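You operate a simulated robot arm through the tools that you are given. There is no shell and no other tool.

You are at the controls of a simulated robot arm. One attempt, no reset.

Task
Screw the lid on the fine filter pot and change the flow over to it.
Fine: open its feed with the bleed open, shut the bleed; gauge up, then pot outlet open, housing outlet shut.

Only the result counts: the job must be done as asked and must still hold three seconds after the hand-in. Knocking over, shifting, dropping, spilling or breaking anything else fails it. Lids that push on must go on centred and level and be pressed home; caps that screw on are set level and turned clockwise until they are tight.

Robot
A 7-joint arm with a three-finger gripper, fixed in place. Base frame: the origin is at the foot of the arm, x ahead of it, y to its left, z up; the work surface is at about z = 800. Lengths are in mm, angles in degrees, forces in N, time in s.
Its first joint turns from -166.0 to 166.0 degrees. Payload 2.69 kg.
Tool frame: the origin (TCP) lies between the finger pads and is the grasp point; the fingertips stand 30 mm ahead of it; z points along the fingers, y is the line along which they close. Largest opening 128 mm; the body of the gripper starts 117 mm behind the TCP.
Orientation is that of the tool frame in the base frame, as a unit quaternion [w, x, y, z]. With the fingers straight down and closing along the base's y, the tool's x points along the base's -x, its y along +y and its z along -z.

Tools
- The arm moves only by the tool apply_moves. Its argument "motion" is a list of rows, each a list of 7 numbers: the turn, a rotation vector about the base's x, y, z in degrees, then the shift along the base's x, y, z in mm, then the closure in counts, from 0 (fully open) to 255 (shut). In form: [[wx, wy, wz, tx, ty, tz, gripper], ...]. A call has 1 to 20 rows; each row is the pose to reach, as a shift and turn from the pose commanded when the call began. Rows are played at 5 a second. More than 50 mm and 8.6 degrees between two rows, or a gripper value outside its range, and nothing of the call is played. A pose out of reach is approached as far as the arm can. The call stops where the force on the tool passes 70 N (or 10 N more than at its start, if that is more) or the arm is blocked; 0.2 s more then pass. Each finger halts on what it meets, pressing with about 21 N; the grip force reading is that of the motor and also rises with nothing between the fingers. The clock runs only during rows and for 0.2 s after the last one: add rows that repeat a pose to give the fingers time. It gives the time, the measured TCP pose, the force on the tool (base axes), the opening and the grip force at its end, in the units of the frame above (readings bear some noise), with the torque about the TCP (base axes, N m) and any sound that the robot's microphone picked up.
- Cameras (640 x 400 px; columns grow to the right, rows downward): "scene" is fixed at [397, -513.9, 1831.4]; the picture's right is [0.96, -0.30, 0.00], its down [-0.16, -0.51, -0.85] and it looks along [0.25, 0.81, -0.53] (base axes); focal length 319 px, centre (320, 200). "wrist" rides on the gripper at [58, 54, -131] in the tool frame; the picture's right is [-0.68, 0.74, 0.00], its down [-0.62, -0.57, -0.55] and it looks along [-0.40, -0.37, 0.84] (tool axes); focal length 234 px, centre (320, 200). There is no depth. A picture from a camera that has moved, and an enlarged one, comes with that camera's place and axes in the base frame and with its lens. The place of the scene camera against the robot may be out by one fixed shift of up to 25 mm in any direction.
- capture(camera): a new picture of that camera. The clock stands still meanwhile.
- lift_body(by): slides the trunk up (or, below 0, down) by that many mm; the arm rides with it, the base frame stays. It gives what a move gives, with no picture.
- enlarge(camera, box): a new picture of the part [left, top, right, bottom] of that camera's present view, enlarged. The clock stands still meanwhile.
- job_done(): hands the job in; it is judged then, once.

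Places have to be worked out from the pictures, the camera data and where the tool is seen. Open the gripper and draw the arm clear of the work before you hand the job in, unless the task says otherwise.

The tools are called after "Call:" as a command line: name --pt "numbers of a row" for each row, then --argument value for the rest, lists and objects as JSON in quotes. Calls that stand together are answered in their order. apply_moves: Moves the arm, as the interface text tells. Its arguments: {"type":"object","properties":{"motion":{"type":"array","items":{"type":"array","items":{"type":"number"}}}},"required":["motion"]} The other tools are called the same way: lift_body (by) slides the trunk up or down; capture (camera) takes a picture; enlarge (camera, box) takes an enlarged picture of a part of a camera's view; job_done () hands the job in.

At the start:

```text
clock: 0.0
ee_pos: [453.3, 368.7, 1620.2]
ee_rot: [0.0, 0.0, 1.0, 0.0]
ft_force: [0.8, -0.5, -0.4]
torque: [0.02, 0.0, -0.01]
opening: 128.1
grip_force: 0.1
trunk travel left (down, up): [-200.0, 150.0]
```

scene: 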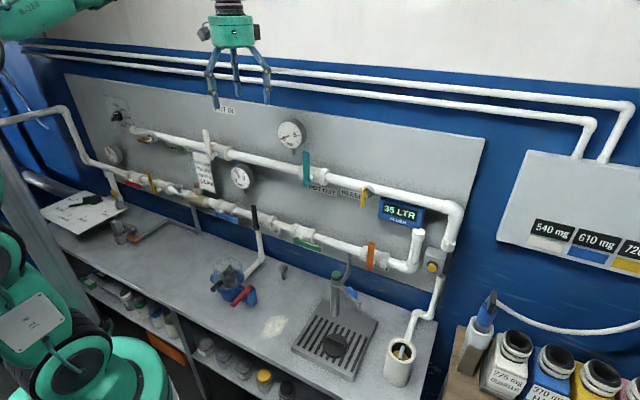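
wrist: 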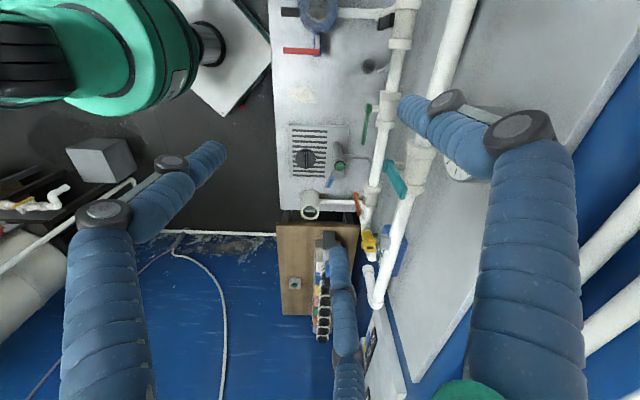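

I start by looking closely at the scene to find the pot, the lid, the valves and the labels.

Call:
enlarge --camera "scene" --box '[80, 80, 280, 205]'

Call:
enlarge --camera "scene" --box '[260, 110, 460, 235]'

Call:
enlarge --camera "scene" --box '[180, 180, 340, 280]'

Call:
enlarge --camera "scene" --box '[260, 230, 460, 390]'

Call:
enlarge --camera "scene" --box '[60, 130, 240, 260]'

```text
3.20 times, centred on (180, 142) of scene
camera zoom: at [397.0, -513.9, 1831.4], right [0.96, -0.3, 0.0], down [-0.16, -0.51, -0.85], along [0.25, 0.81, -0.53], focal length 1022 px, centre (768, 384)
```

zoom: 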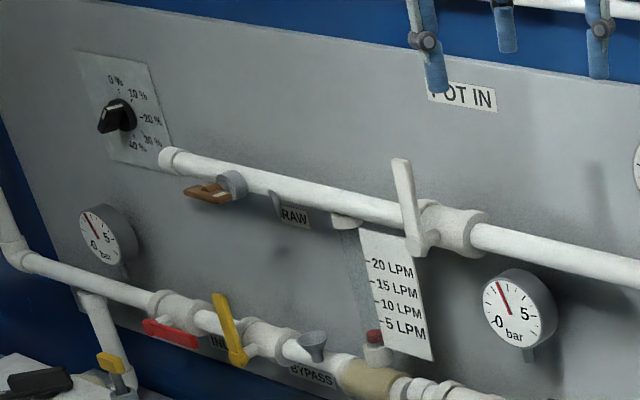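

```text
3.20 times, centred on (360, 172) of scene
camera zoom: at [397.0, -513.9, 1831.4], right [0.96, -0.3, 0.0], down [-0.16, -0.51, -0.85], along [0.25, 0.81, -0.53], focal length 1022 px, centre (192, 288)
```

zoom: 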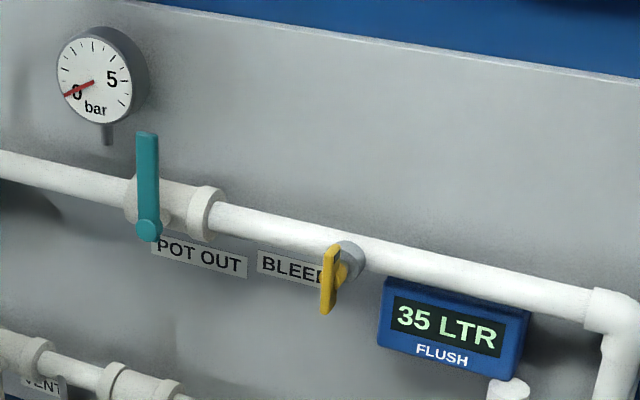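

```text
4.00 times, centred on (260, 230) of scene
camera zoom: at [397.0, -513.9, 1831.4], right [0.96, -0.3, 0.0], down [-0.16, -0.51, -0.85], along [0.25, 0.81, -0.53], focal length 1278 px, centre (560, 80)
```

zoom: 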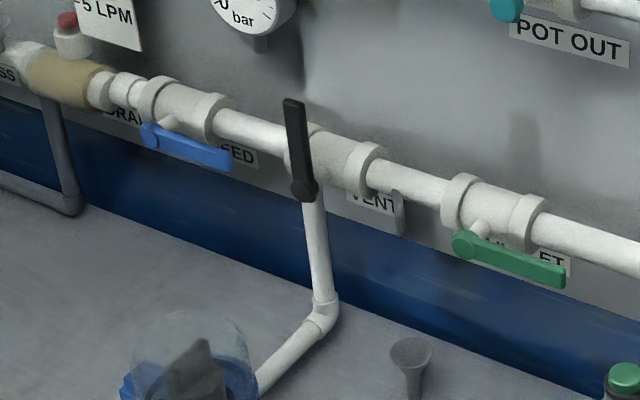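

```text
2.50 times, centred on (360, 310) of scene
camera zoom: at [397.0, -513.9, 1831.4], right [0.96, -0.3, 0.0], down [-0.16, -0.51, -0.85], along [0.25, 0.81, -0.53], focal length 798 px, centre (220, -75)
```

zoom: 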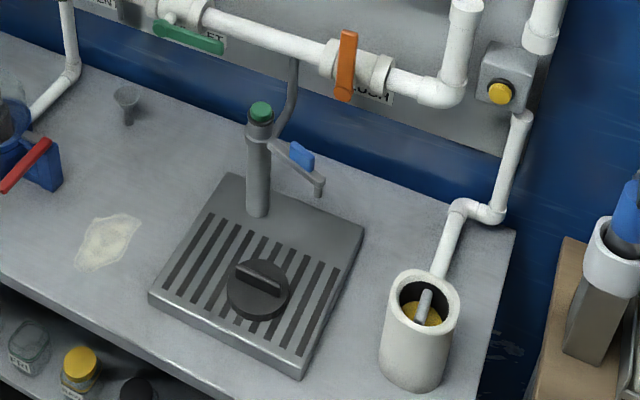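

```text
3.08 times, centred on (150, 195) of scene
camera zoom: at [397.0, -513.9, 1831.4], right [0.96, -0.3, 0.0], down [-0.16, -0.51, -0.85], along [0.25, 0.81, -0.53], focal length 983 px, centre (843, 215)
```

zoom: 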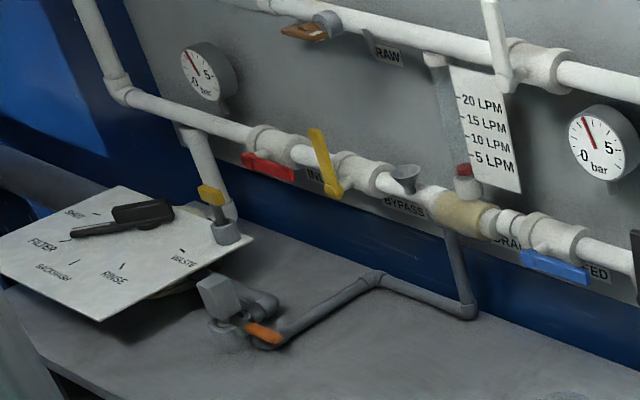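

The wall seems to run at about -45° in the base frame with the table before it. I zoom in further on the two candidate pots, the lid and the labels.

Call:
enlarge --camera "scene" --box '[360, 310, 440, 390]'

Call:
enlarge --camera "scene" --box '[200, 250, 280, 315]'

Call:
enlarge --camera "scene" --box '[300, 260, 390, 380]'

Call:
enlarge --camera "scene" --box '[340, 170, 470, 290]'

Call:
enlarge --camera "scene" --box '[150, 170, 250, 250]'

```text
5.00 times, centred on (400, 350) of scene
camera zoom: at [397.0, -513.9, 1831.4], right [0.96, -0.3, 0.0], down [-0.16, -0.51, -0.85], along [0.25, 0.81, -0.53], focal length 1597 px, centre (-80, -550)
```

zoom: 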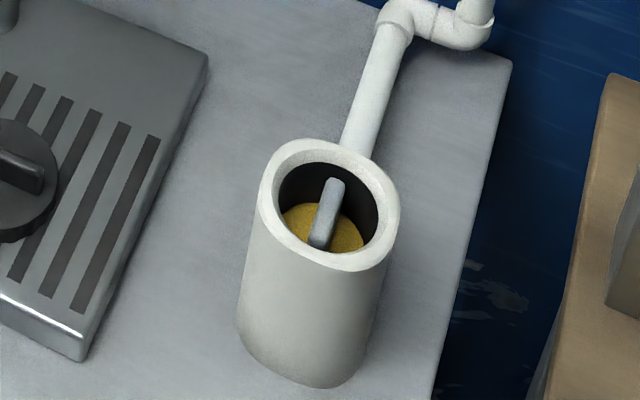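

```text
6.15 times, centred on (240, 282) of scene
camera zoom: at [397.0, -513.9, 1831.4], right [0.96, -0.3, 0.0], down [-0.16, -0.51, -0.85], along [0.25, 0.81, -0.53], focal length 1966 px, centre (812, -308)
```

zoom: 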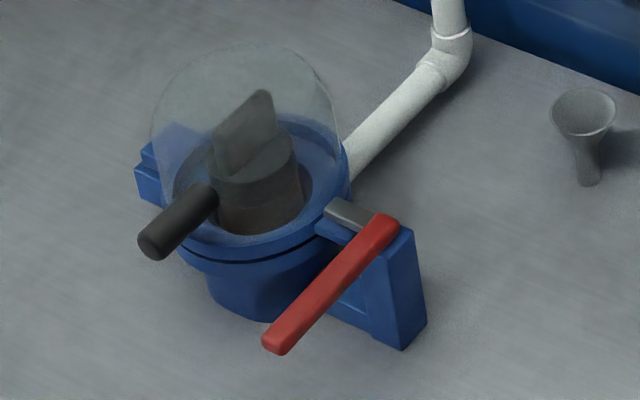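

```text
3.33 times, centred on (345, 320) of scene
camera zoom: at [397.0, -513.9, 1831.4], right [0.96, -0.3, 0.0], down [-0.16, -0.51, -0.85], along [0.25, 0.81, -0.53], focal length 1065 px, centre (237, -200)
```

zoom: 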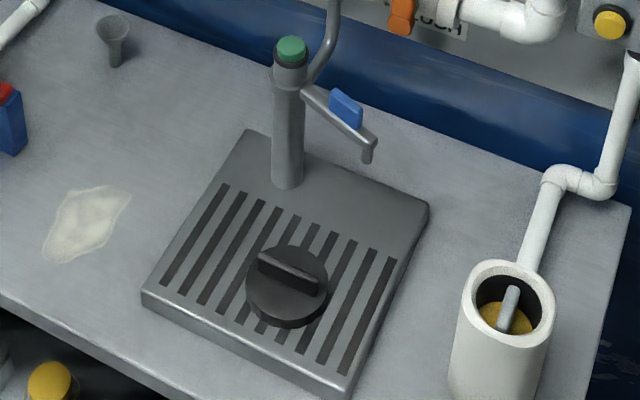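

```text
3.33 times, centred on (405, 230) of scene
camera zoom: at [397.0, -513.9, 1831.4], right [0.96, -0.3, 0.0], down [-0.16, -0.51, -0.85], along [0.25, 0.81, -0.53], focal length 1065 px, centre (37, 100)
```

zoom: 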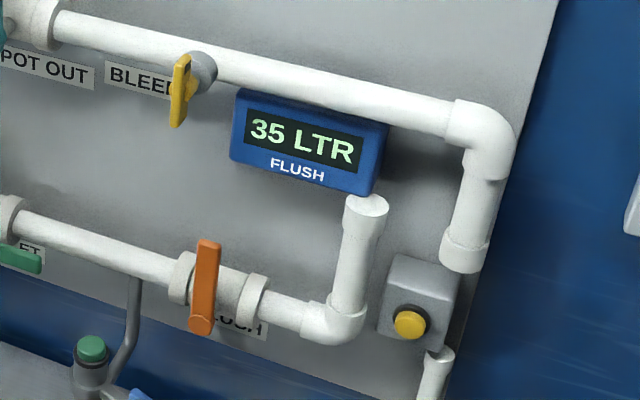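

```text
5.00 times, centred on (200, 210) of scene
camera zoom: at [397.0, -513.9, 1831.4], right [0.96, -0.3, 0.0], down [-0.16, -0.51, -0.85], along [0.25, 0.81, -0.53], focal length 1597 px, centre (920, 150)
```

zoom: 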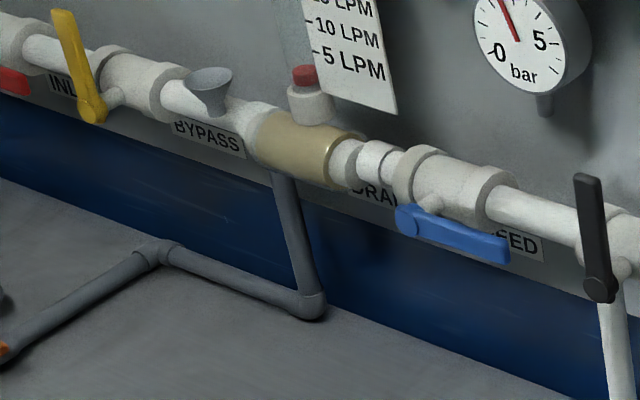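

The white pot (open top, yellow cartridge) at about (810,-20) looks like the fine pot, the black disc with a grip bar on the drip grate is its lid. I turn the tool towards the panel, staying well back from it, for close views.

Call:
apply_moves --pt "5.7 -5.7 0 -10 -2 -25 0" --pt "11.4 -11.4 0 -20 -4 -50 0" --pt "17.1 -17.1 0 -30 -6 -75 0" --pt "22.8 -22.8 0 -40 -8 -100 0" --pt "28.5 -28.5 0 -50 -10 -125 0" --pt "34.2 -34.2 0 -60 -12 -150 0" --pt "39.9 -39.9 0 -70 -14 -175 0" --pt "45.6 -45.6 0 -80 -15 -200 0" --pt "51.3 -51.3 0 -90 -15 -225 0" --pt "57.0 -57.0 0 -100 -15 -250 0" --pt "63.6 -63.6 0 -110 -15 -270 0"

Call:
capture --camera "wrist"

Call:
capture --camera "scene"

```text
refused: row 11 steps farther than a row can; nothing moved
```

```text
taken
camera wrist: at [394.0, 423.3, 1748.8], right [0.68, 0.74, 0.0], down [0.62, -0.57, 0.55], along [0.4, -0.37, -0.84], focal length 234 px, centre (320, 200)
```

wrist: 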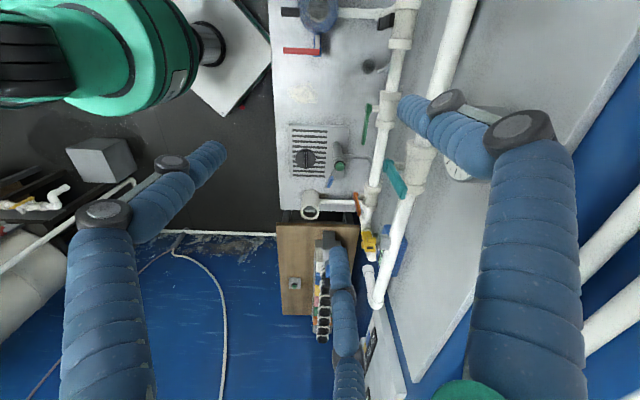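

```text
taken
```

scene: 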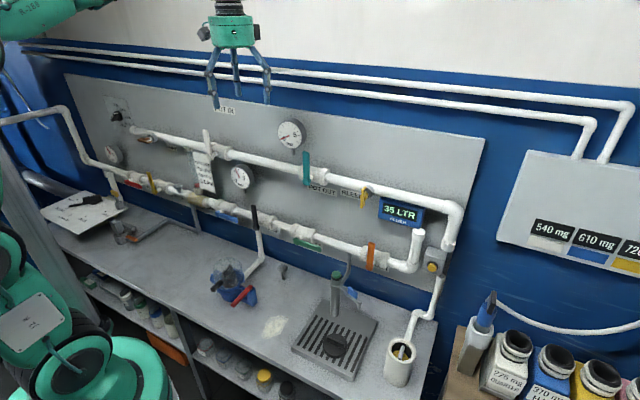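

The limit applies to each of the two measures, so I replay the same turn with finer steps.

Call:
apply_moves --pt "5.3 -5.3 0 -8 -1 -22 0" --pt "10.6 -10.6 0 -16 -2 -45 0" --pt "15.9 -15.9 0 -25 -4 -67 0" --pt "21.2 -21.2 0 -33 -5 -90 0" --pt "26.5 -26.5 0 -42 -6 -112 0" --pt "31.8 -31.8 0 -50 -7 -135 0" --pt "37.1 -37.1 0 -58 -9 -157 0" --pt "42.4 -42.4 0 -67 -10 -180 0" --pt "47.7 -47.7 0 -75 -11 -202 0" --pt "53.0 -53.0 0 -83 -12 -225 0" --pt "58.3 -58.3 0 -92 -14 -247 0" --pt "63.6 -63.6 0 -100 -15 -270 0"

Call:
capture --camera "wrist"

Call:
capture --camera "scene"

```text
clock: 2.8
ee_pos: [327.8, 341.4, 1361.1]
ee_rot: [0.493, 0.076, 0.756, 0.425]
ft_force: [-0.9, -0.3, 0.2]
torque: [-0.01, 0.02, 0.01]
opening: 127.9
grip_force: 0.0
out of reach, approached as far as the arm can: row 10, 11, 12
trunk travel left (down, up): [-200.0, 150.0]
stopped in row 12: the arm was blocked; the commanded pose is now the measured one
```

```text
taken
camera wrist: at [175.1, 331.1, 1379.9], right [0.12, 0.1, 0.99], down [0.04, -0.99, 0.1], along [0.99, 0.02, -0.12], focal length 234 px, centre (320, 200)
```

wrist: 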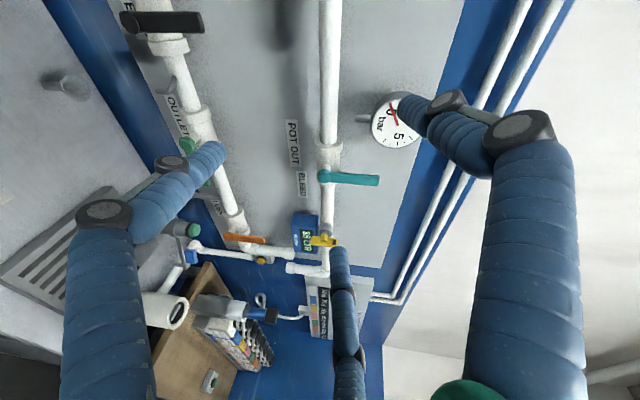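

```text
taken
```

scene: 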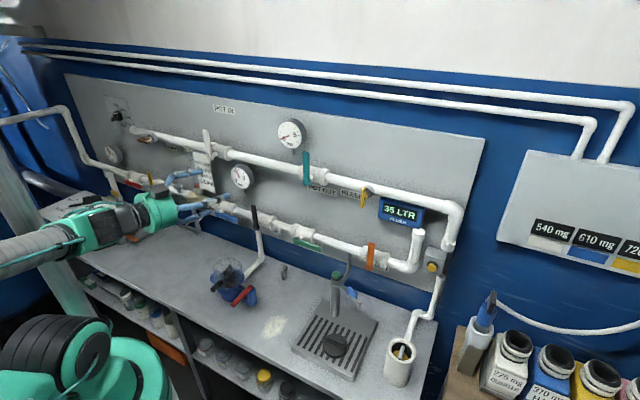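

The arm stopped short of the full turn but the view is useful: it shows POT OUT, BLEED, the gauge and the outlet from the left side. I zoom in on these.

Call:
enlarge --camera "wrist" --box '[270, 80, 430, 280]'

Call:
enlarge --camera "wrist" --box '[130, 60, 290, 280]'

Call:
enlarge --camera "scene" --box '[100, 90, 260, 200]'

```text
2.00 times, centred on (350, 180) of wrist
camera zoom: at [175.1, 331.1, 1379.9], right [0.12, 0.1, 0.99], down [0.04, -0.99, 0.1], along [0.99, 0.02, -0.12], focal length 468 px, centre (260, 240)
```

zoom: 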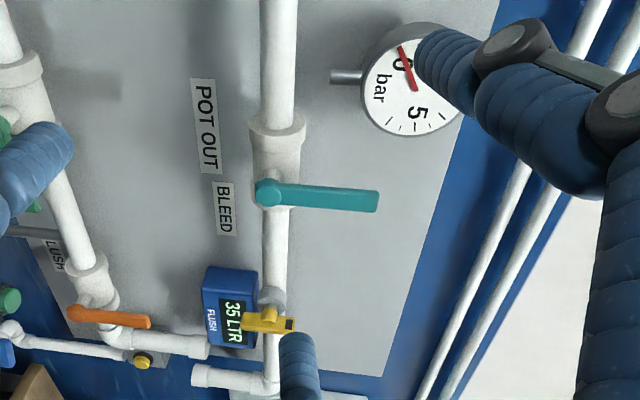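

```text
1.82 times, centred on (210, 170) of wrist
camera zoom: at [175.1, 331.1, 1379.9], right [0.12, 0.1, 0.99], down [0.04, -0.99, 0.1], along [0.99, 0.02, -0.12], focal length 426 px, centre (520, 254)
```

zoom: 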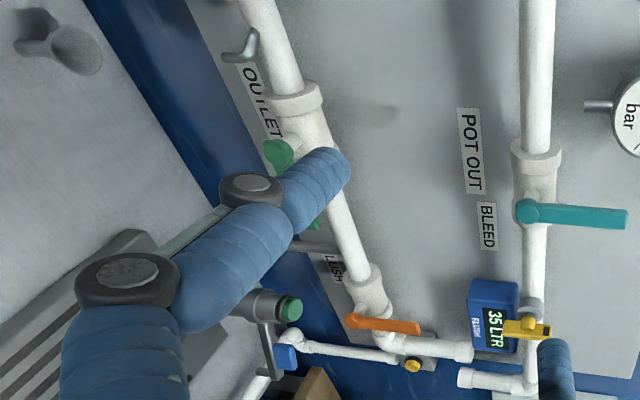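

```text
3.64 times, centred on (180, 145) of scene
camera zoom: at [397.0, -513.9, 1831.4], right [0.96, -0.3, 0.0], down [-0.16, -0.51, -0.85], along [0.25, 0.81, -0.53], focal length 1162 px, centre (829, 400)
```

zoom: 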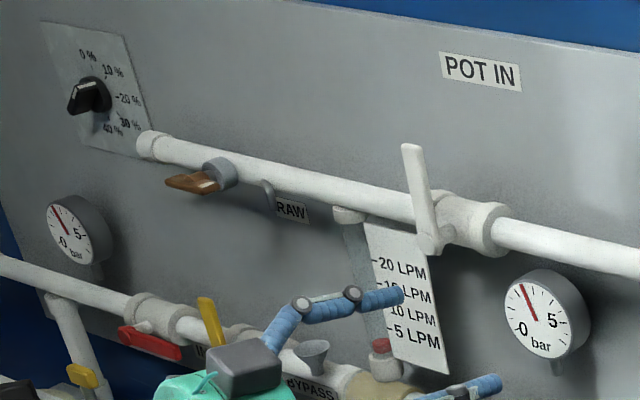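

The bleed's yellow handle stands upright across the pipe; its state I will check from closer. Now I go above the lid, tool down, with the fingers set to close across its grip bar.

Call:
apply_moves --pt "-1.8 5.6 -2.0 22 -17 -23 0" --pt "-3.7 11.1 -3.9 44 -33 -46 0" --pt "-5.5 16.7 -5.9 66 -50 -69 0" --pt "-7.4 22.3 -7.9 88 -67 -92 0" --pt "-9.2 27.9 -9.9 110 -83 -115 0" --pt "-11.1 33.4 -11.8 132 -100 -138 0" --pt "-12.9 39.0 -13.8 154 -116 -160 0" --pt "-14.7 44.6 -15.8 177 -133 -183 0" --pt "-16.6 50.1 -17.7 199 -150 -206 0" --pt "-18.4 55.7 -19.7 221 -166 -229 0" --pt "-20.3 61.3 -21.7 243 -183 -252 0" --pt "-22.1 66.9 -23.7 265 -200 -275 0" --pt "-24.0 72.4 -25.6 287 -216 -298 0" --pt "-25.8 78.0 -27.6 309 -233 -321 0"

Call:
capture --camera "wrist"

Call:
capture --camera "scene"

```text
clock: 5.8
ee_pos: [637.4, 109.0, 1039.3]
ee_rot: [-0.002, 0.382, 0.924, 0.0]
ft_force: [-0.6, -0.4, 0.8]
torque: [0.01, -0.1, -0.02]
opening: 128.0
grip_force: 0.0
out of reach, approached as far as the arm can: row 9
trunk travel left (down, up): [-200.0, 150.0]
```

```text
taken
camera wrist: at [633.3, 189.5, 1169.8], right [1.0, 0.04, 0.0], down [0.04, -0.83, 0.55], along [0.02, -0.55, -0.84], focal length 234 px, centre (320, 200)
```

wrist: 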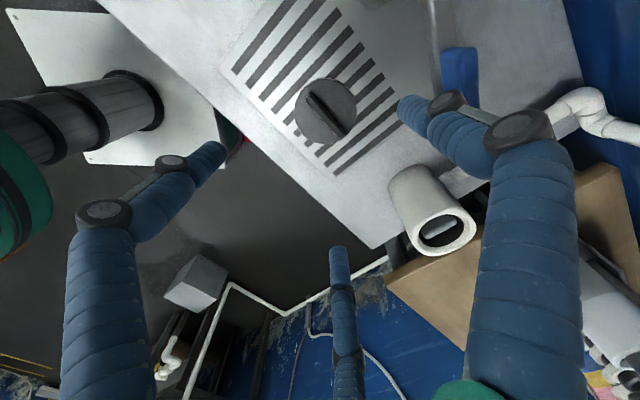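

```text
taken
```

scene: 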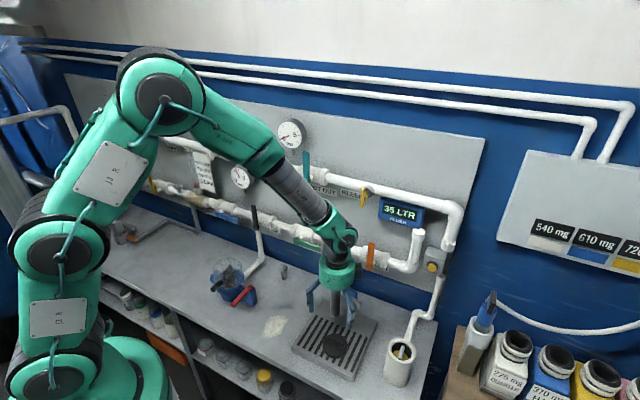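

Good view straight onto the lid and the pot. I enlarge both to measure their centres, the bar direction and heights.

Call:
enlarge --camera "wrist" --box '[270, 60, 390, 160]'

Call:
enlarge --camera "wrist" --box '[370, 150, 500, 270]'

Call:
enlarge --camera "scene" --box '[280, 220, 390, 380]'

```text
4.00 times, centred on (330, 110) of wrist
camera zoom: at [633.3, 189.5, 1169.8], right [1.0, 0.04, 0.0], down [0.04, -0.83, 0.55], along [0.02, -0.55, -0.84], focal length 937 px, centre (280, 560)
```

zoom: 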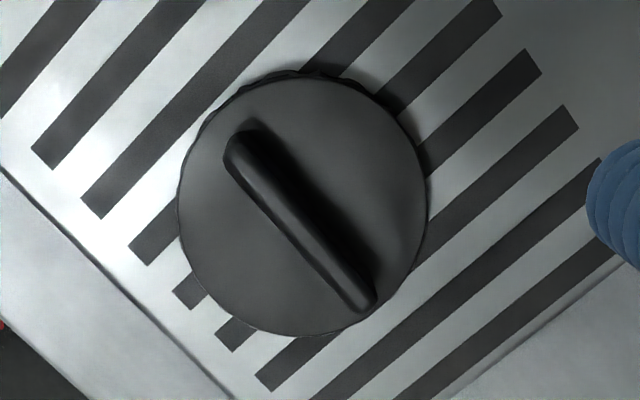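

```text
3.33 times, centred on (435, 210) of wrist
camera zoom: at [633.3, 189.5, 1169.8], right [1.0, 0.04, 0.0], down [0.04, -0.83, 0.55], along [0.02, -0.55, -0.84], focal length 781 px, centre (-63, 167)
```

zoom: 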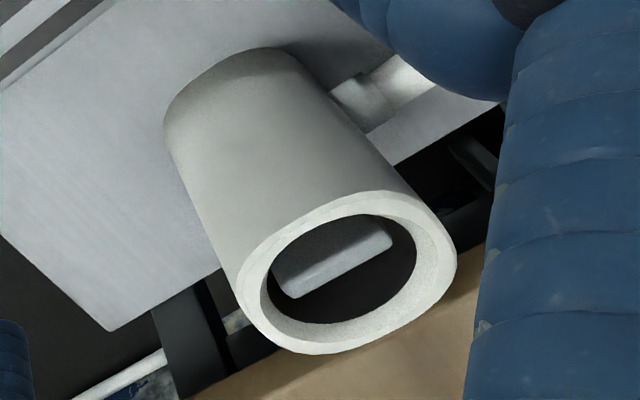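

```text
2.50 times, centred on (335, 300) of scene
camera zoom: at [397.0, -513.9, 1831.4], right [0.96, -0.3, 0.0], down [-0.16, -0.51, -0.85], along [0.25, 0.81, -0.53], focal length 798 px, centre (282, -50)
```

zoom: 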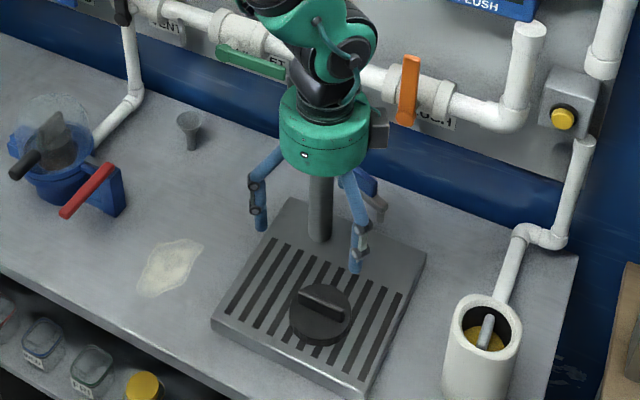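

The lid is about 85 mm across, centred near (642.6, 115), bar at about -44°. I centre over it, narrow the fingers to stay clear of the faucet, and descend part way for a second, closer view.

Call:
apply_moves --pt "0 0 0 2 2 -20 60" --pt "0 0 0 5 5 -50 120" --pt "0 0 0 5 5 -80 120" --pt "0 0 0 5 5 -110 120" --pt "0 0 0 5 5 -110 120"

Call:
capture --camera "wrist"

Call:
enlarge --camera "scene" --box '[280, 240, 390, 380]'

```text
clock: 7.0
ee_pos: [642.5, 115.1, 930.5]
ee_rot: [-0.001, 0.382, 0.924, -0.001]
ft_force: [0.3, -0.3, 0.8]
torque: [-0.01, 0.04, 0.0]
opening: 67.7
grip_force: 0.1
trunk travel left (down, up): [-200.0, 150.0]
```

```text
taken
camera wrist: at [638.3, 194.9, 1060.0], right [1.0, 0.04, 0.0], down [0.04, -0.83, 0.55], along [0.02, -0.55, -0.84], focal length 234 px, centre (320, 200)
```

wrist: 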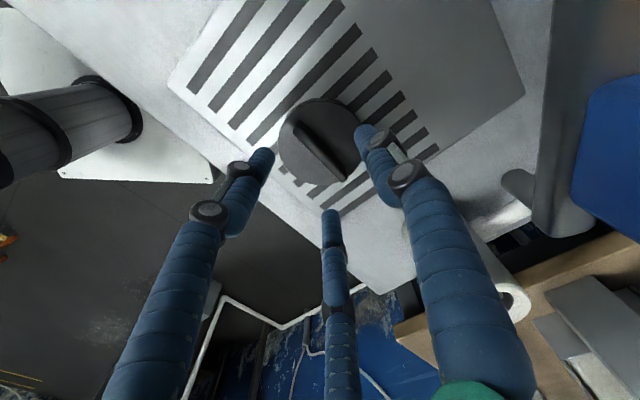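

```text
2.86 times, centred on (335, 310) of scene
camera zoom: at [397.0, -513.9, 1831.4], right [0.96, -0.3, 0.0], down [-0.16, -0.51, -0.85], along [0.25, 0.81, -0.53], focal length 913 px, centre (277, -114)
```

zoom: 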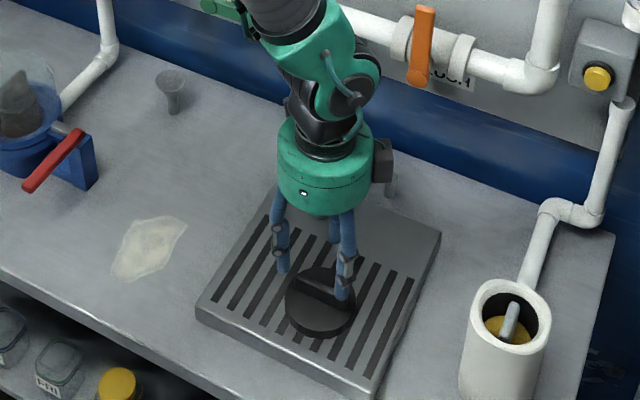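

I enlarge the new wrist view to triangulate the lid's height.

Call:
enlarge --camera "wrist" --box '[250, 80, 390, 220]'

```text
2.86 times, centred on (320, 150) of wrist
camera zoom: at [638.3, 194.9, 1060.0], right [1.0, 0.04, 0.0], down [0.04, -0.83, 0.55], along [0.02, -0.55, -0.84], focal length 669 px, centre (320, 343)
```

zoom: 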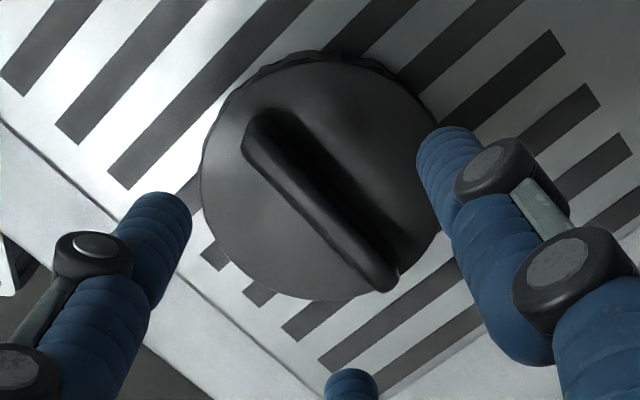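

Triangulation puts the lid's disc top near z=827 with its centre at about (642.2, 112). I lower the open fingers astride the bar, tips just above the disc, and close.

Call:
apply_moves --pt "0 0 0 0.5 -1.5 -25 120" --pt "0 0 0 0.5 -1.5 -45 120" --pt "0 0 0 0.5 -1.5 -58 120" --pt "0 0 0 0.5 -1.5 -66 120" --pt "0 0 0 0.5 -1.5 -66 120"

Call:
capture --camera "wrist"

Call:
enlarge --camera "scene" --box '[300, 280, 380, 370]'

```text
clock: 8.1
ee_pos: [645.2, 114.6, 874.1]
ee_rot: [0.004, 0.381, 0.924, 0.003]
ft_force: [-14.0, -2.4, 57.5]
torque: [0.01, 1.19, 0.04]
opening: 63.8
grip_force: 20.4
trunk travel left (down, up): [-200.0, 150.0]
stopped in row 5: the force on the tool passed its limit at 77 N (the readings are from after the stop); the commanded pose is now the measured one
```

```text
taken
camera wrist: at [639.5, 192.5, 1003.9], right [1.0, 0.04, 0.01], down [0.03, -0.84, 0.55], along [0.03, -0.55, -0.84], focal length 234 px, centre (320, 200)
```

wrist: 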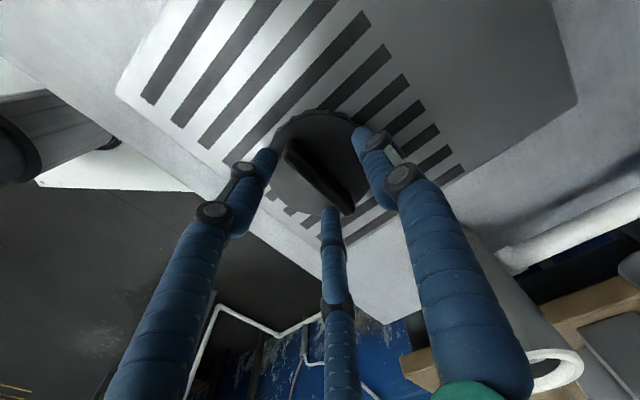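

```text
4.44 times, centred on (340, 325) of scene
camera zoom: at [397.0, -513.9, 1831.4], right [0.96, -0.3, 0.0], down [-0.16, -0.51, -0.85], along [0.25, 0.81, -0.53], focal length 1420 px, centre (231, -356)
```

zoom: 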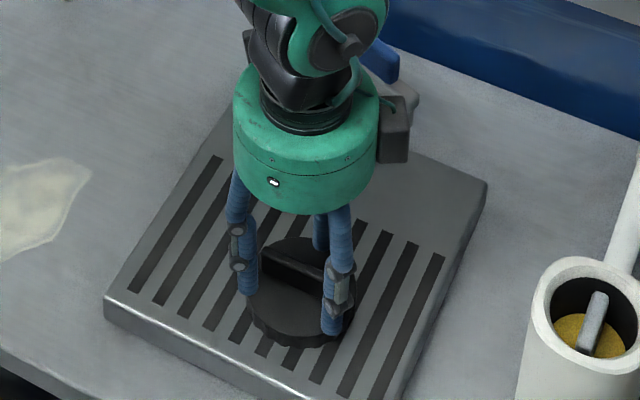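

The fingertips met the disc at a tool height of about 874, so the disc top is nearer z≈843. I back off 3 mm, level the tool, recentre and close on the bar.

Call:
apply_moves --pt "-0.14 0.56 -0.18 -3 1 4 120" --pt "-0.14 0.56 -0.18 -3 1 4 120" --pt "-0.14 0.56 -0.18 -3 1 4 160" --pt "-0.14 0.56 -0.18 -3 1 4 200" --pt "-0.14 0.56 -0.18 -3 1 4 255" --pt "-0.14 0.56 -0.18 -3 1 4 255" --pt "-0.14 0.56 -0.18 -3 1 4 255"

Call:
capture --camera "wrist"

Call:
enlarge --camera "scene" --box '[300, 280, 380, 370]'

```text
clock: 9.7
ee_pos: [641.3, 113.4, 873.2]
ee_rot: [-0.003, 0.384, 0.923, -0.002]
ft_force: [-4.6, -12.2, 52.8]
torque: [0.01, -0.29, -0.03]
opening: 21.8
grip_force: 21.4
trunk travel left (down, up): [-200.0, 150.0]
```

```text
taken
camera wrist: at [636.9, 192.6, 1003.4], right [1.0, 0.04, -0.01], down [0.04, -0.83, 0.55], along [0.02, -0.55, -0.84], focal length 234 px, centre (320, 200)
```

wrist: 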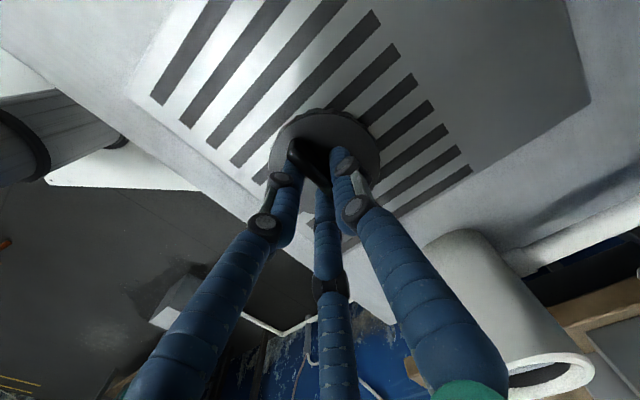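

```text
4.44 times, centred on (340, 325) of scene
camera zoom: at [397.0, -513.9, 1831.4], right [0.96, -0.3, 0.0], down [-0.16, -0.51, -0.85], along [0.25, 0.81, -0.53], focal length 1420 px, centre (231, -356)
```

zoom: 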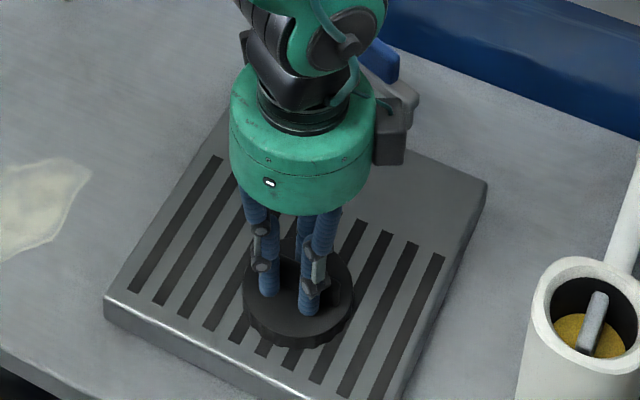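

The fingers closed to 21.8 mm on the bar, but the tips still press down on the disc. I raise the hand slightly to take the load off and see whether the lid comes along.

Call:
apply_moves --pt "0 0 0 0 0 2 255" --pt "0 0 0 0 0 4 255" --pt "0 0 0 0 0 6 255" --pt "0 0 0 0 0 6 255"

Call:
enlarge --camera "wrist" --box '[240, 80, 400, 220]'

```text
clock: 10.7
ee_pos: [640.2, 114.6, 878.0]
ee_rot: [-0.003, 0.384, 0.924, -0.003]
ft_force: [0.1, -0.3, -0.5]
torque: [0.0, 0.0, 0.01]
opening: 16.6
grip_force: 21.3
trunk travel left (down, up): [-200.0, 150.0]
```

```text
2.86 times, centred on (320, 150) of wrist
camera zoom: at [638.3, 193.5, 1007.3], right [1.0, 0.04, -0.01], down [0.04, -0.83, 0.55], along [0.01, -0.55, -0.83], focal length 669 px, centre (320, 343)
```

zoom: 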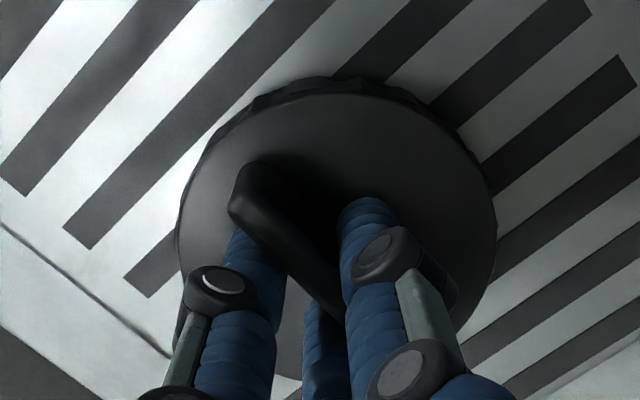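

The load is off and the fingers now hold the bar at 16.6 mm. I lift the lid gently a few centimetres and look.

Call:
apply_moves --pt "0 0 0 0 0 3 255" --pt "0 0 0 0 0 8 255" --pt "0 0 0 0 0 16 255" --pt "0 0 0 0 0 28 255" --pt "0 0 0 0 0 40 255" --pt "0 0 0 0 0 40 255"

Call:
capture --camera "wrist"

Call:
enlarge --camera "scene" --box '[290, 250, 420, 380]'

```text
clock: 12.1
ee_pos: [640.7, 114.9, 919.4]
ee_rot: [-0.003, 0.383, 0.924, -0.003]
ft_force: [-0.3, -0.4, -0.7]
torque: [0.0, -0.01, -0.04]
opening: 16.4
grip_force: 21.2
trunk travel left (down, up): [-200.0, 150.0]
```

```text
taken
camera wrist: at [638.4, 195.0, 1048.2], right [1.0, 0.04, -0.01], down [0.04, -0.83, 0.55], along [0.02, -0.55, -0.83], focal length 234 px, centre (320, 200)
```

wrist: 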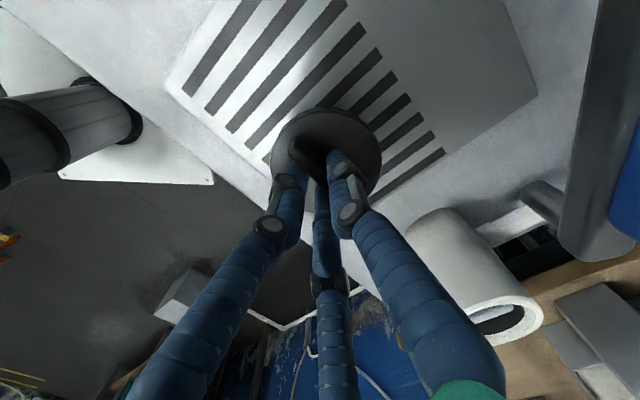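

```text
3.08 times, centred on (355, 315) of scene
camera zoom: at [397.0, -513.9, 1831.4], right [0.96, -0.3, 0.0], down [-0.16, -0.51, -0.85], along [0.25, 0.81, -0.53], focal length 983 px, centre (212, -154)
```

zoom: 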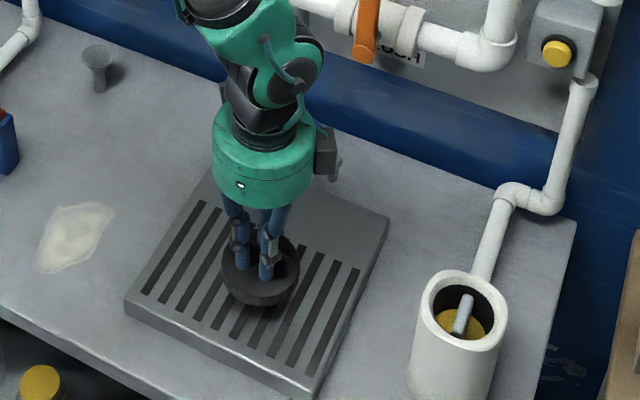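

The lid hangs level in the grip. I enlarge to measure where its centre sits relative to the tool.

Call:
enlarge --camera "wrist" --box '[255, 90, 395, 220]'

Call:
enlarge --camera "scene" --box '[305, 290, 365, 340]'

Call:
enlarge --camera "wrist" --box '[390, 180, 570, 370]'

```text
3.08 times, centred on (325, 155) of wrist
camera zoom: at [638.4, 195.0, 1048.2], right [1.0, 0.04, -0.01], down [0.04, -0.83, 0.55], along [0.02, -0.55, -0.83], focal length 720 px, centre (305, 338)
```

zoom: 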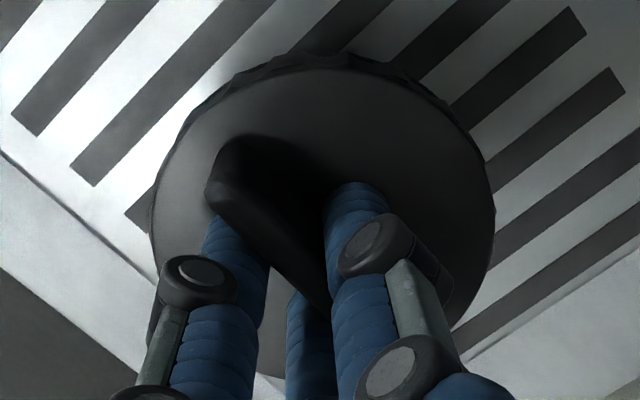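

```text
8.00 times, centred on (335, 315) of scene
camera zoom: at [397.0, -513.9, 1831.4], right [0.96, -0.3, 0.0], down [-0.16, -0.51, -0.85], along [0.25, 0.81, -0.53], focal length 2555 px, centre (200, -720)
```

zoom: 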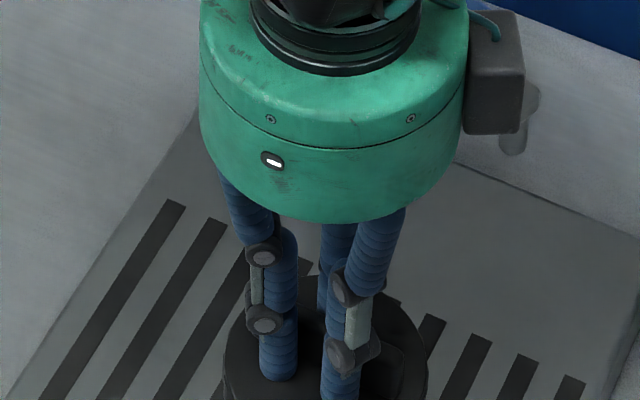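

```text
2.11 times, centred on (480, 275) of wrist
camera zoom: at [638.4, 195.0, 1048.2], right [1.0, 0.04, -0.01], down [0.04, -0.83, 0.55], along [0.02, -0.55, -0.83], focal length 493 px, centre (-17, 42)
```

zoom: 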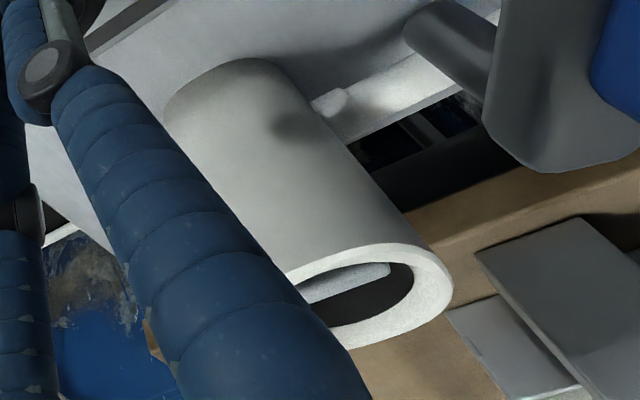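

The bar sits about 5 mm off the tool axis towards the wall, so the lid's centre is at roughly tool (0.5, +5, 36). I lift clear and carry it to a spot from which the wrist camera can see the pot rim unobstructed.

Call:
apply_moves --pt "0 0 0 0 0 30 255" --pt "0 0 0 0 0 60 255" --pt "0 0 0 0 -5 90 255" --pt "0 0 0 8 -30 91 255" --pt "0 0 0 20 -60 91 255" --pt "0 0 0 35 -95 91 255" --pt "0 0 0 50 -130 91 255" --pt "0 0 0 66 -167 91 255" --pt "0 0 0 66 -167 91 255"

Call:
capture --camera "wrist"

Call:
capture --camera "scene"

```text
clock: 14.1
ee_pos: [708.6, -53.7, 1010.4]
ee_rot: [-0.003, 0.383, 0.924, -0.002]
ft_force: [0.5, -1.0, -0.7]
torque: [0.07, 0.07, 0.02]
opening: 16.2
grip_force: 21.3
trunk travel left (down, up): [-200.0, 150.0]
```

```text
taken
camera wrist: at [704.6, 25.3, 1139.6], right [1.0, 0.04, -0.01], down [0.04, -0.83, 0.55], along [0.02, -0.55, -0.84], focal length 234 px, centre (320, 200)
```

wrist: 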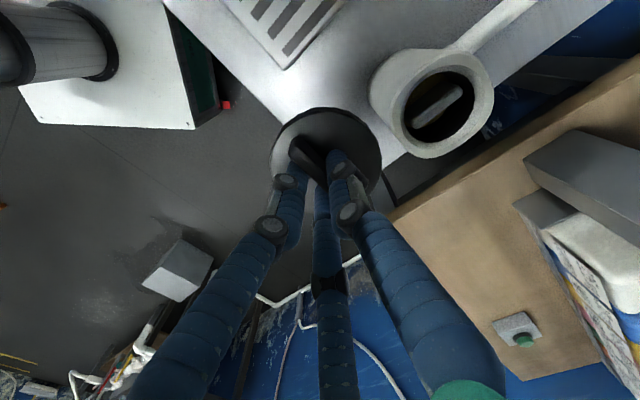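

```text
taken
```

scene: 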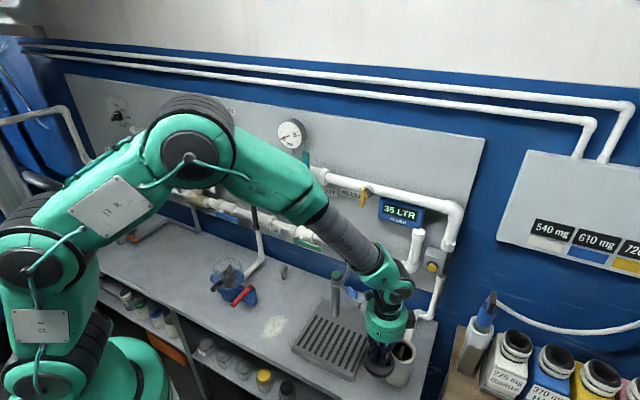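

I enlarge the pot rim for this first measuring view.

Call:
enlarge --camera "wrist" --box '[355, 30, 515, 170]'

```text
2.86 times, centred on (435, 100) of wrist
camera zoom: at [704.6, 25.3, 1139.6], right [1.0, 0.04, -0.01], down [0.04, -0.83, 0.55], along [0.02, -0.55, -0.84], focal length 669 px, centre (-9, 486)
```

zoom: 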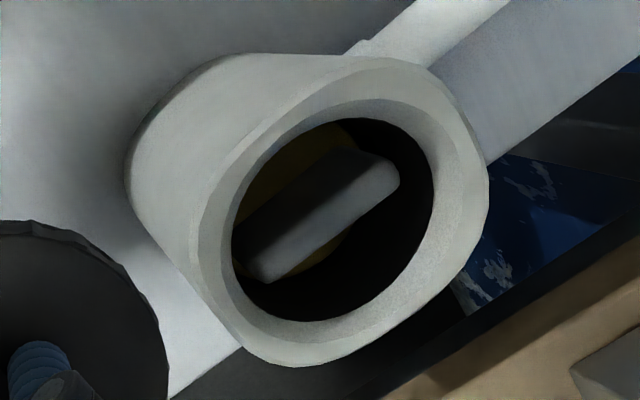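

The rim opening is clear. Now a second viewpoint, raised and beyond, to triangulate the pot.

Call:
apply_moves --pt "0 0 0 0 0 30 255" --pt "0 0 0 20 -5 50 255" --pt "0 0 0 45 -12 50 255" --pt "0 0 0 75 -20 50 255" --pt "0 0 0 102 -26 50 255" --pt "0 0 0 102 -26 50 255"

Call:
capture --camera "wrist"

Call:
enlarge --camera "wrist" --box '[250, 0, 400, 140]'

```text
clock: 15.5
ee_pos: [809.8, -79.5, 1058.4]
ee_rot: [-0.003, 0.384, 0.923, -0.002]
ft_force: [0.8, 0.1, -0.7]
torque: [0.02, 0.06, -0.01]
opening: 16.2
grip_force: 21.2
trunk travel left (down, up): [-200.0, 150.0]
```

```text
taken
camera wrist: at [806.8, -0.3, 1188.3], right [1.0, 0.04, -0.01], down [0.04, -0.83, 0.55], along [0.02, -0.55, -0.83], focal length 234 px, centre (320, 200)
```

wrist: 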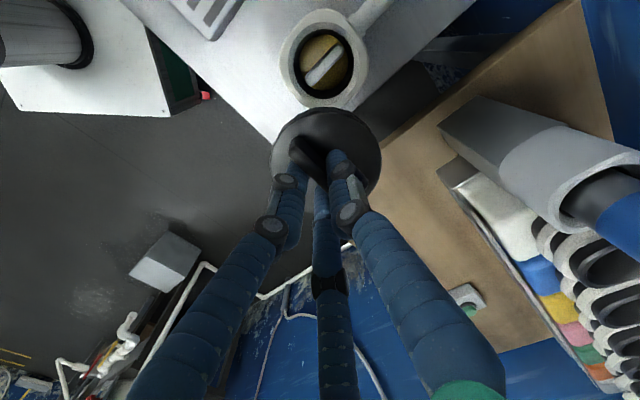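

```text
2.86 times, centred on (325, 70) of wrist
camera zoom: at [806.8, -0.3, 1188.3], right [1.0, 0.04, -0.01], down [0.04, -0.83, 0.55], along [0.02, -0.55, -0.83], focal length 669 px, centre (306, 571)
```

zoom: 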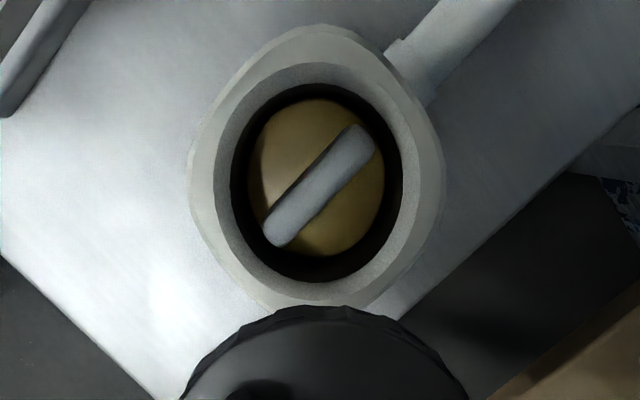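

Triangulated: pot opening centre about (809.7, -15.8), rim at z≈922. I look at the lid's side profile in the scene camera to learn its thickness and what lies under it.

Call:
enlarge --camera "scene" --box '[370, 300, 470, 390]'

Call:
enlarge --camera "wrist" --box '[260, 90, 390, 200]'

```text
4.44 times, centred on (420, 345) of scene
camera zoom: at [397.0, -513.9, 1831.4], right [0.96, -0.3, 0.0], down [-0.16, -0.51, -0.85], along [0.25, 0.81, -0.53], focal length 1420 px, centre (-124, -444)
```

zoom: 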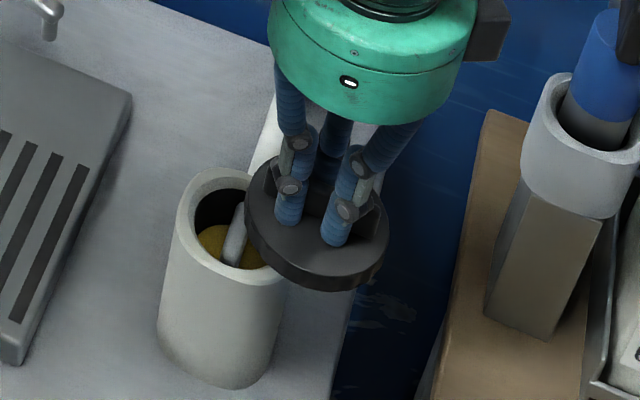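

```text
3.64 times, centred on (325, 145) of wrist
camera zoom: at [806.8, -0.3, 1188.3], right [1.0, 0.04, -0.01], down [0.04, -0.83, 0.55], along [0.02, -0.55, -0.83], focal length 852 px, centre (302, 400)
```

zoom: 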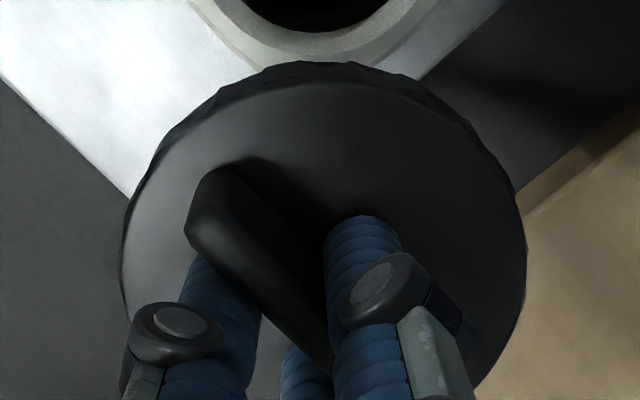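

The lid's centre comes out near tool (-2.6, 4.2, 32) with a disc about 84 mm wide and 14 mm thick. I bring it over the pot with some clearance and compare lid and rim in both cameras.

Call:
apply_moves --pt "0 0 0 -2 25 0 255" --pt "0 0 0 -4 50 0 255" --pt "0 0 0 -4.9 62.6 -15 255" --pt "0 0 0 -4.9 62.6 -35 255" --pt "0 0 0 -4.9 62.6 -56 255" --pt "0 0 0 -4.9 62.6 -56 255"

Call:
capture --camera "wrist"

Call:
enlarge --camera "wrist" --box '[240, 80, 410, 220]'

Call:
enlarge --camera "scene" --box '[360, 290, 450, 390]'

```text
clock: 16.9
ee_pos: [804.1, -14.8, 1003.6]
ee_rot: [-0.003, 0.383, 0.924, -0.002]
ft_force: [-0.8, 0.2, -0.3]
torque: [0.01, 0.04, 0.0]
opening: 16.2
grip_force: 21.0
trunk travel left (down, up): [-200.0, 150.0]
```

```text
taken
camera wrist: at [801.2, 64.3, 1132.7], right [1.0, 0.04, -0.01], down [0.04, -0.83, 0.55], along [0.02, -0.55, -0.83], focal length 234 px, centre (320, 200)
```

wrist: 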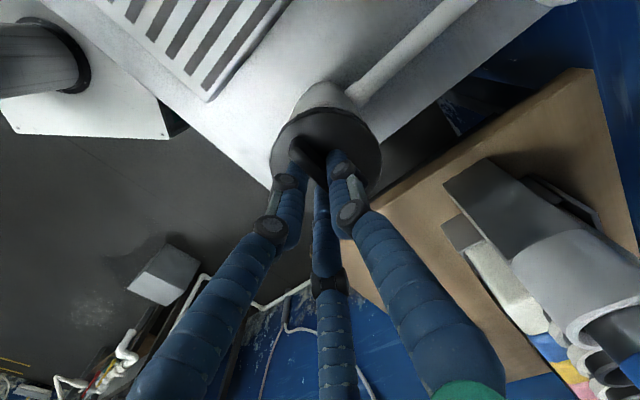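

```text
2.86 times, centred on (325, 150) of wrist
camera zoom: at [801.2, 64.3, 1132.7], right [1.0, 0.04, -0.01], down [0.04, -0.83, 0.55], along [0.02, -0.55, -0.83], focal length 669 px, centre (306, 343)
```

zoom: 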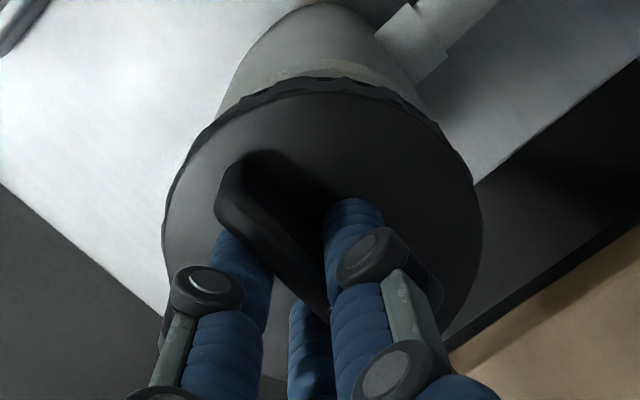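

```text
4.00 times, centred on (405, 340) of scene
camera zoom: at [397.0, -513.9, 1831.4], right [0.96, -0.3, 0.0], down [-0.16, -0.51, -0.85], along [0.25, 0.81, -0.53], focal length 1278 px, centre (-20, -360)
```

zoom: 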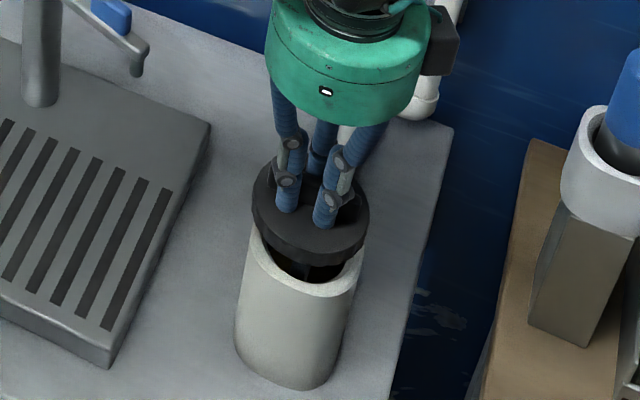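

Lid and rim look nearly aligned; I estimate the lid is about 1 mm short in x and 2 mm long in y. I correct that and lower to just above the rim for a finer check.

Call:
apply_moves --pt "0 0 0 1 -1.5 -6 255" --pt "0 0 0 1 -1.5 -12 255" --pt "0 0 0 1 -1.5 -18 255" --pt "0 0 0 1 -1.5 -18 255"

Call:
enlarge --camera "wrist" --box '[240, 80, 410, 220]'

Call:
enlarge --camera "scene" --box '[370, 310, 440, 390]'

```text
clock: 17.9
ee_pos: [804.7, -17.3, 984.3]
ee_rot: [-0.003, 0.383, 0.924, -0.003]
ft_force: [-0.1, -0.7, -0.4]
torque: [0.01, 0.02, 0.04]
opening: 16.3
grip_force: 21.2
trunk travel left (down, up): [-200.0, 150.0]
```

```text
2.86 times, centred on (325, 150) of wrist
camera zoom: at [802.0, 61.6, 1114.4], right [1.0, 0.04, -0.01], down [0.04, -0.83, 0.55], along [0.02, -0.55, -0.83], focal length 669 px, centre (306, 343)
```

zoom: 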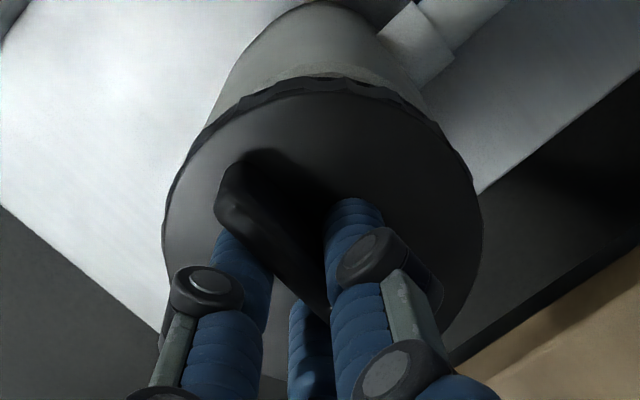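

```text
5.00 times, centred on (405, 350) of scene
camera zoom: at [397.0, -513.9, 1831.4], right [0.96, -0.3, 0.0], down [-0.16, -0.51, -0.85], along [0.25, 0.81, -0.53], focal length 1597 px, centre (-105, -550)
```

zoom: 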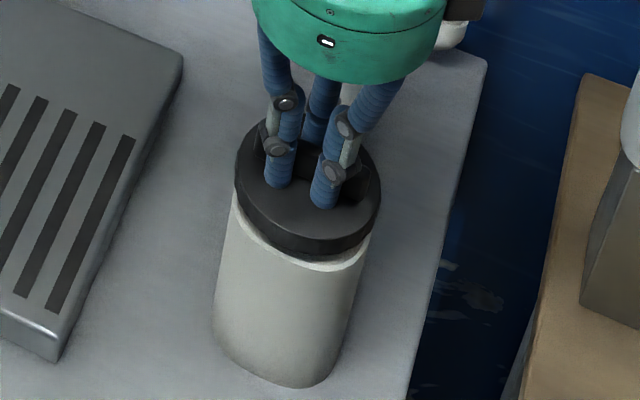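

The two rims line up well in both views. I lower gently in small steps until first contact shows in the force.

Call:
apply_moves --pt "0 0 0 0 0 -2 255" --pt "0 0 0 0 0 -4 255" --pt "0 0 0 0 0 -6 255" --pt "0 0 0 0 0 -8 255" --pt "0 0 0 0 0 -8 255"

```text
clock: 19.1
ee_pos: [804.9, -19.2, 976.3]
ee_rot: [-0.003, 0.384, 0.923, -0.003]
ft_force: [-2.9, -12.4, 1.4]
torque: [-0.24, -0.15, -0.02]
opening: 16.4
grip_force: 21.3
trunk travel left (down, up): [-200.0, 150.0]
```

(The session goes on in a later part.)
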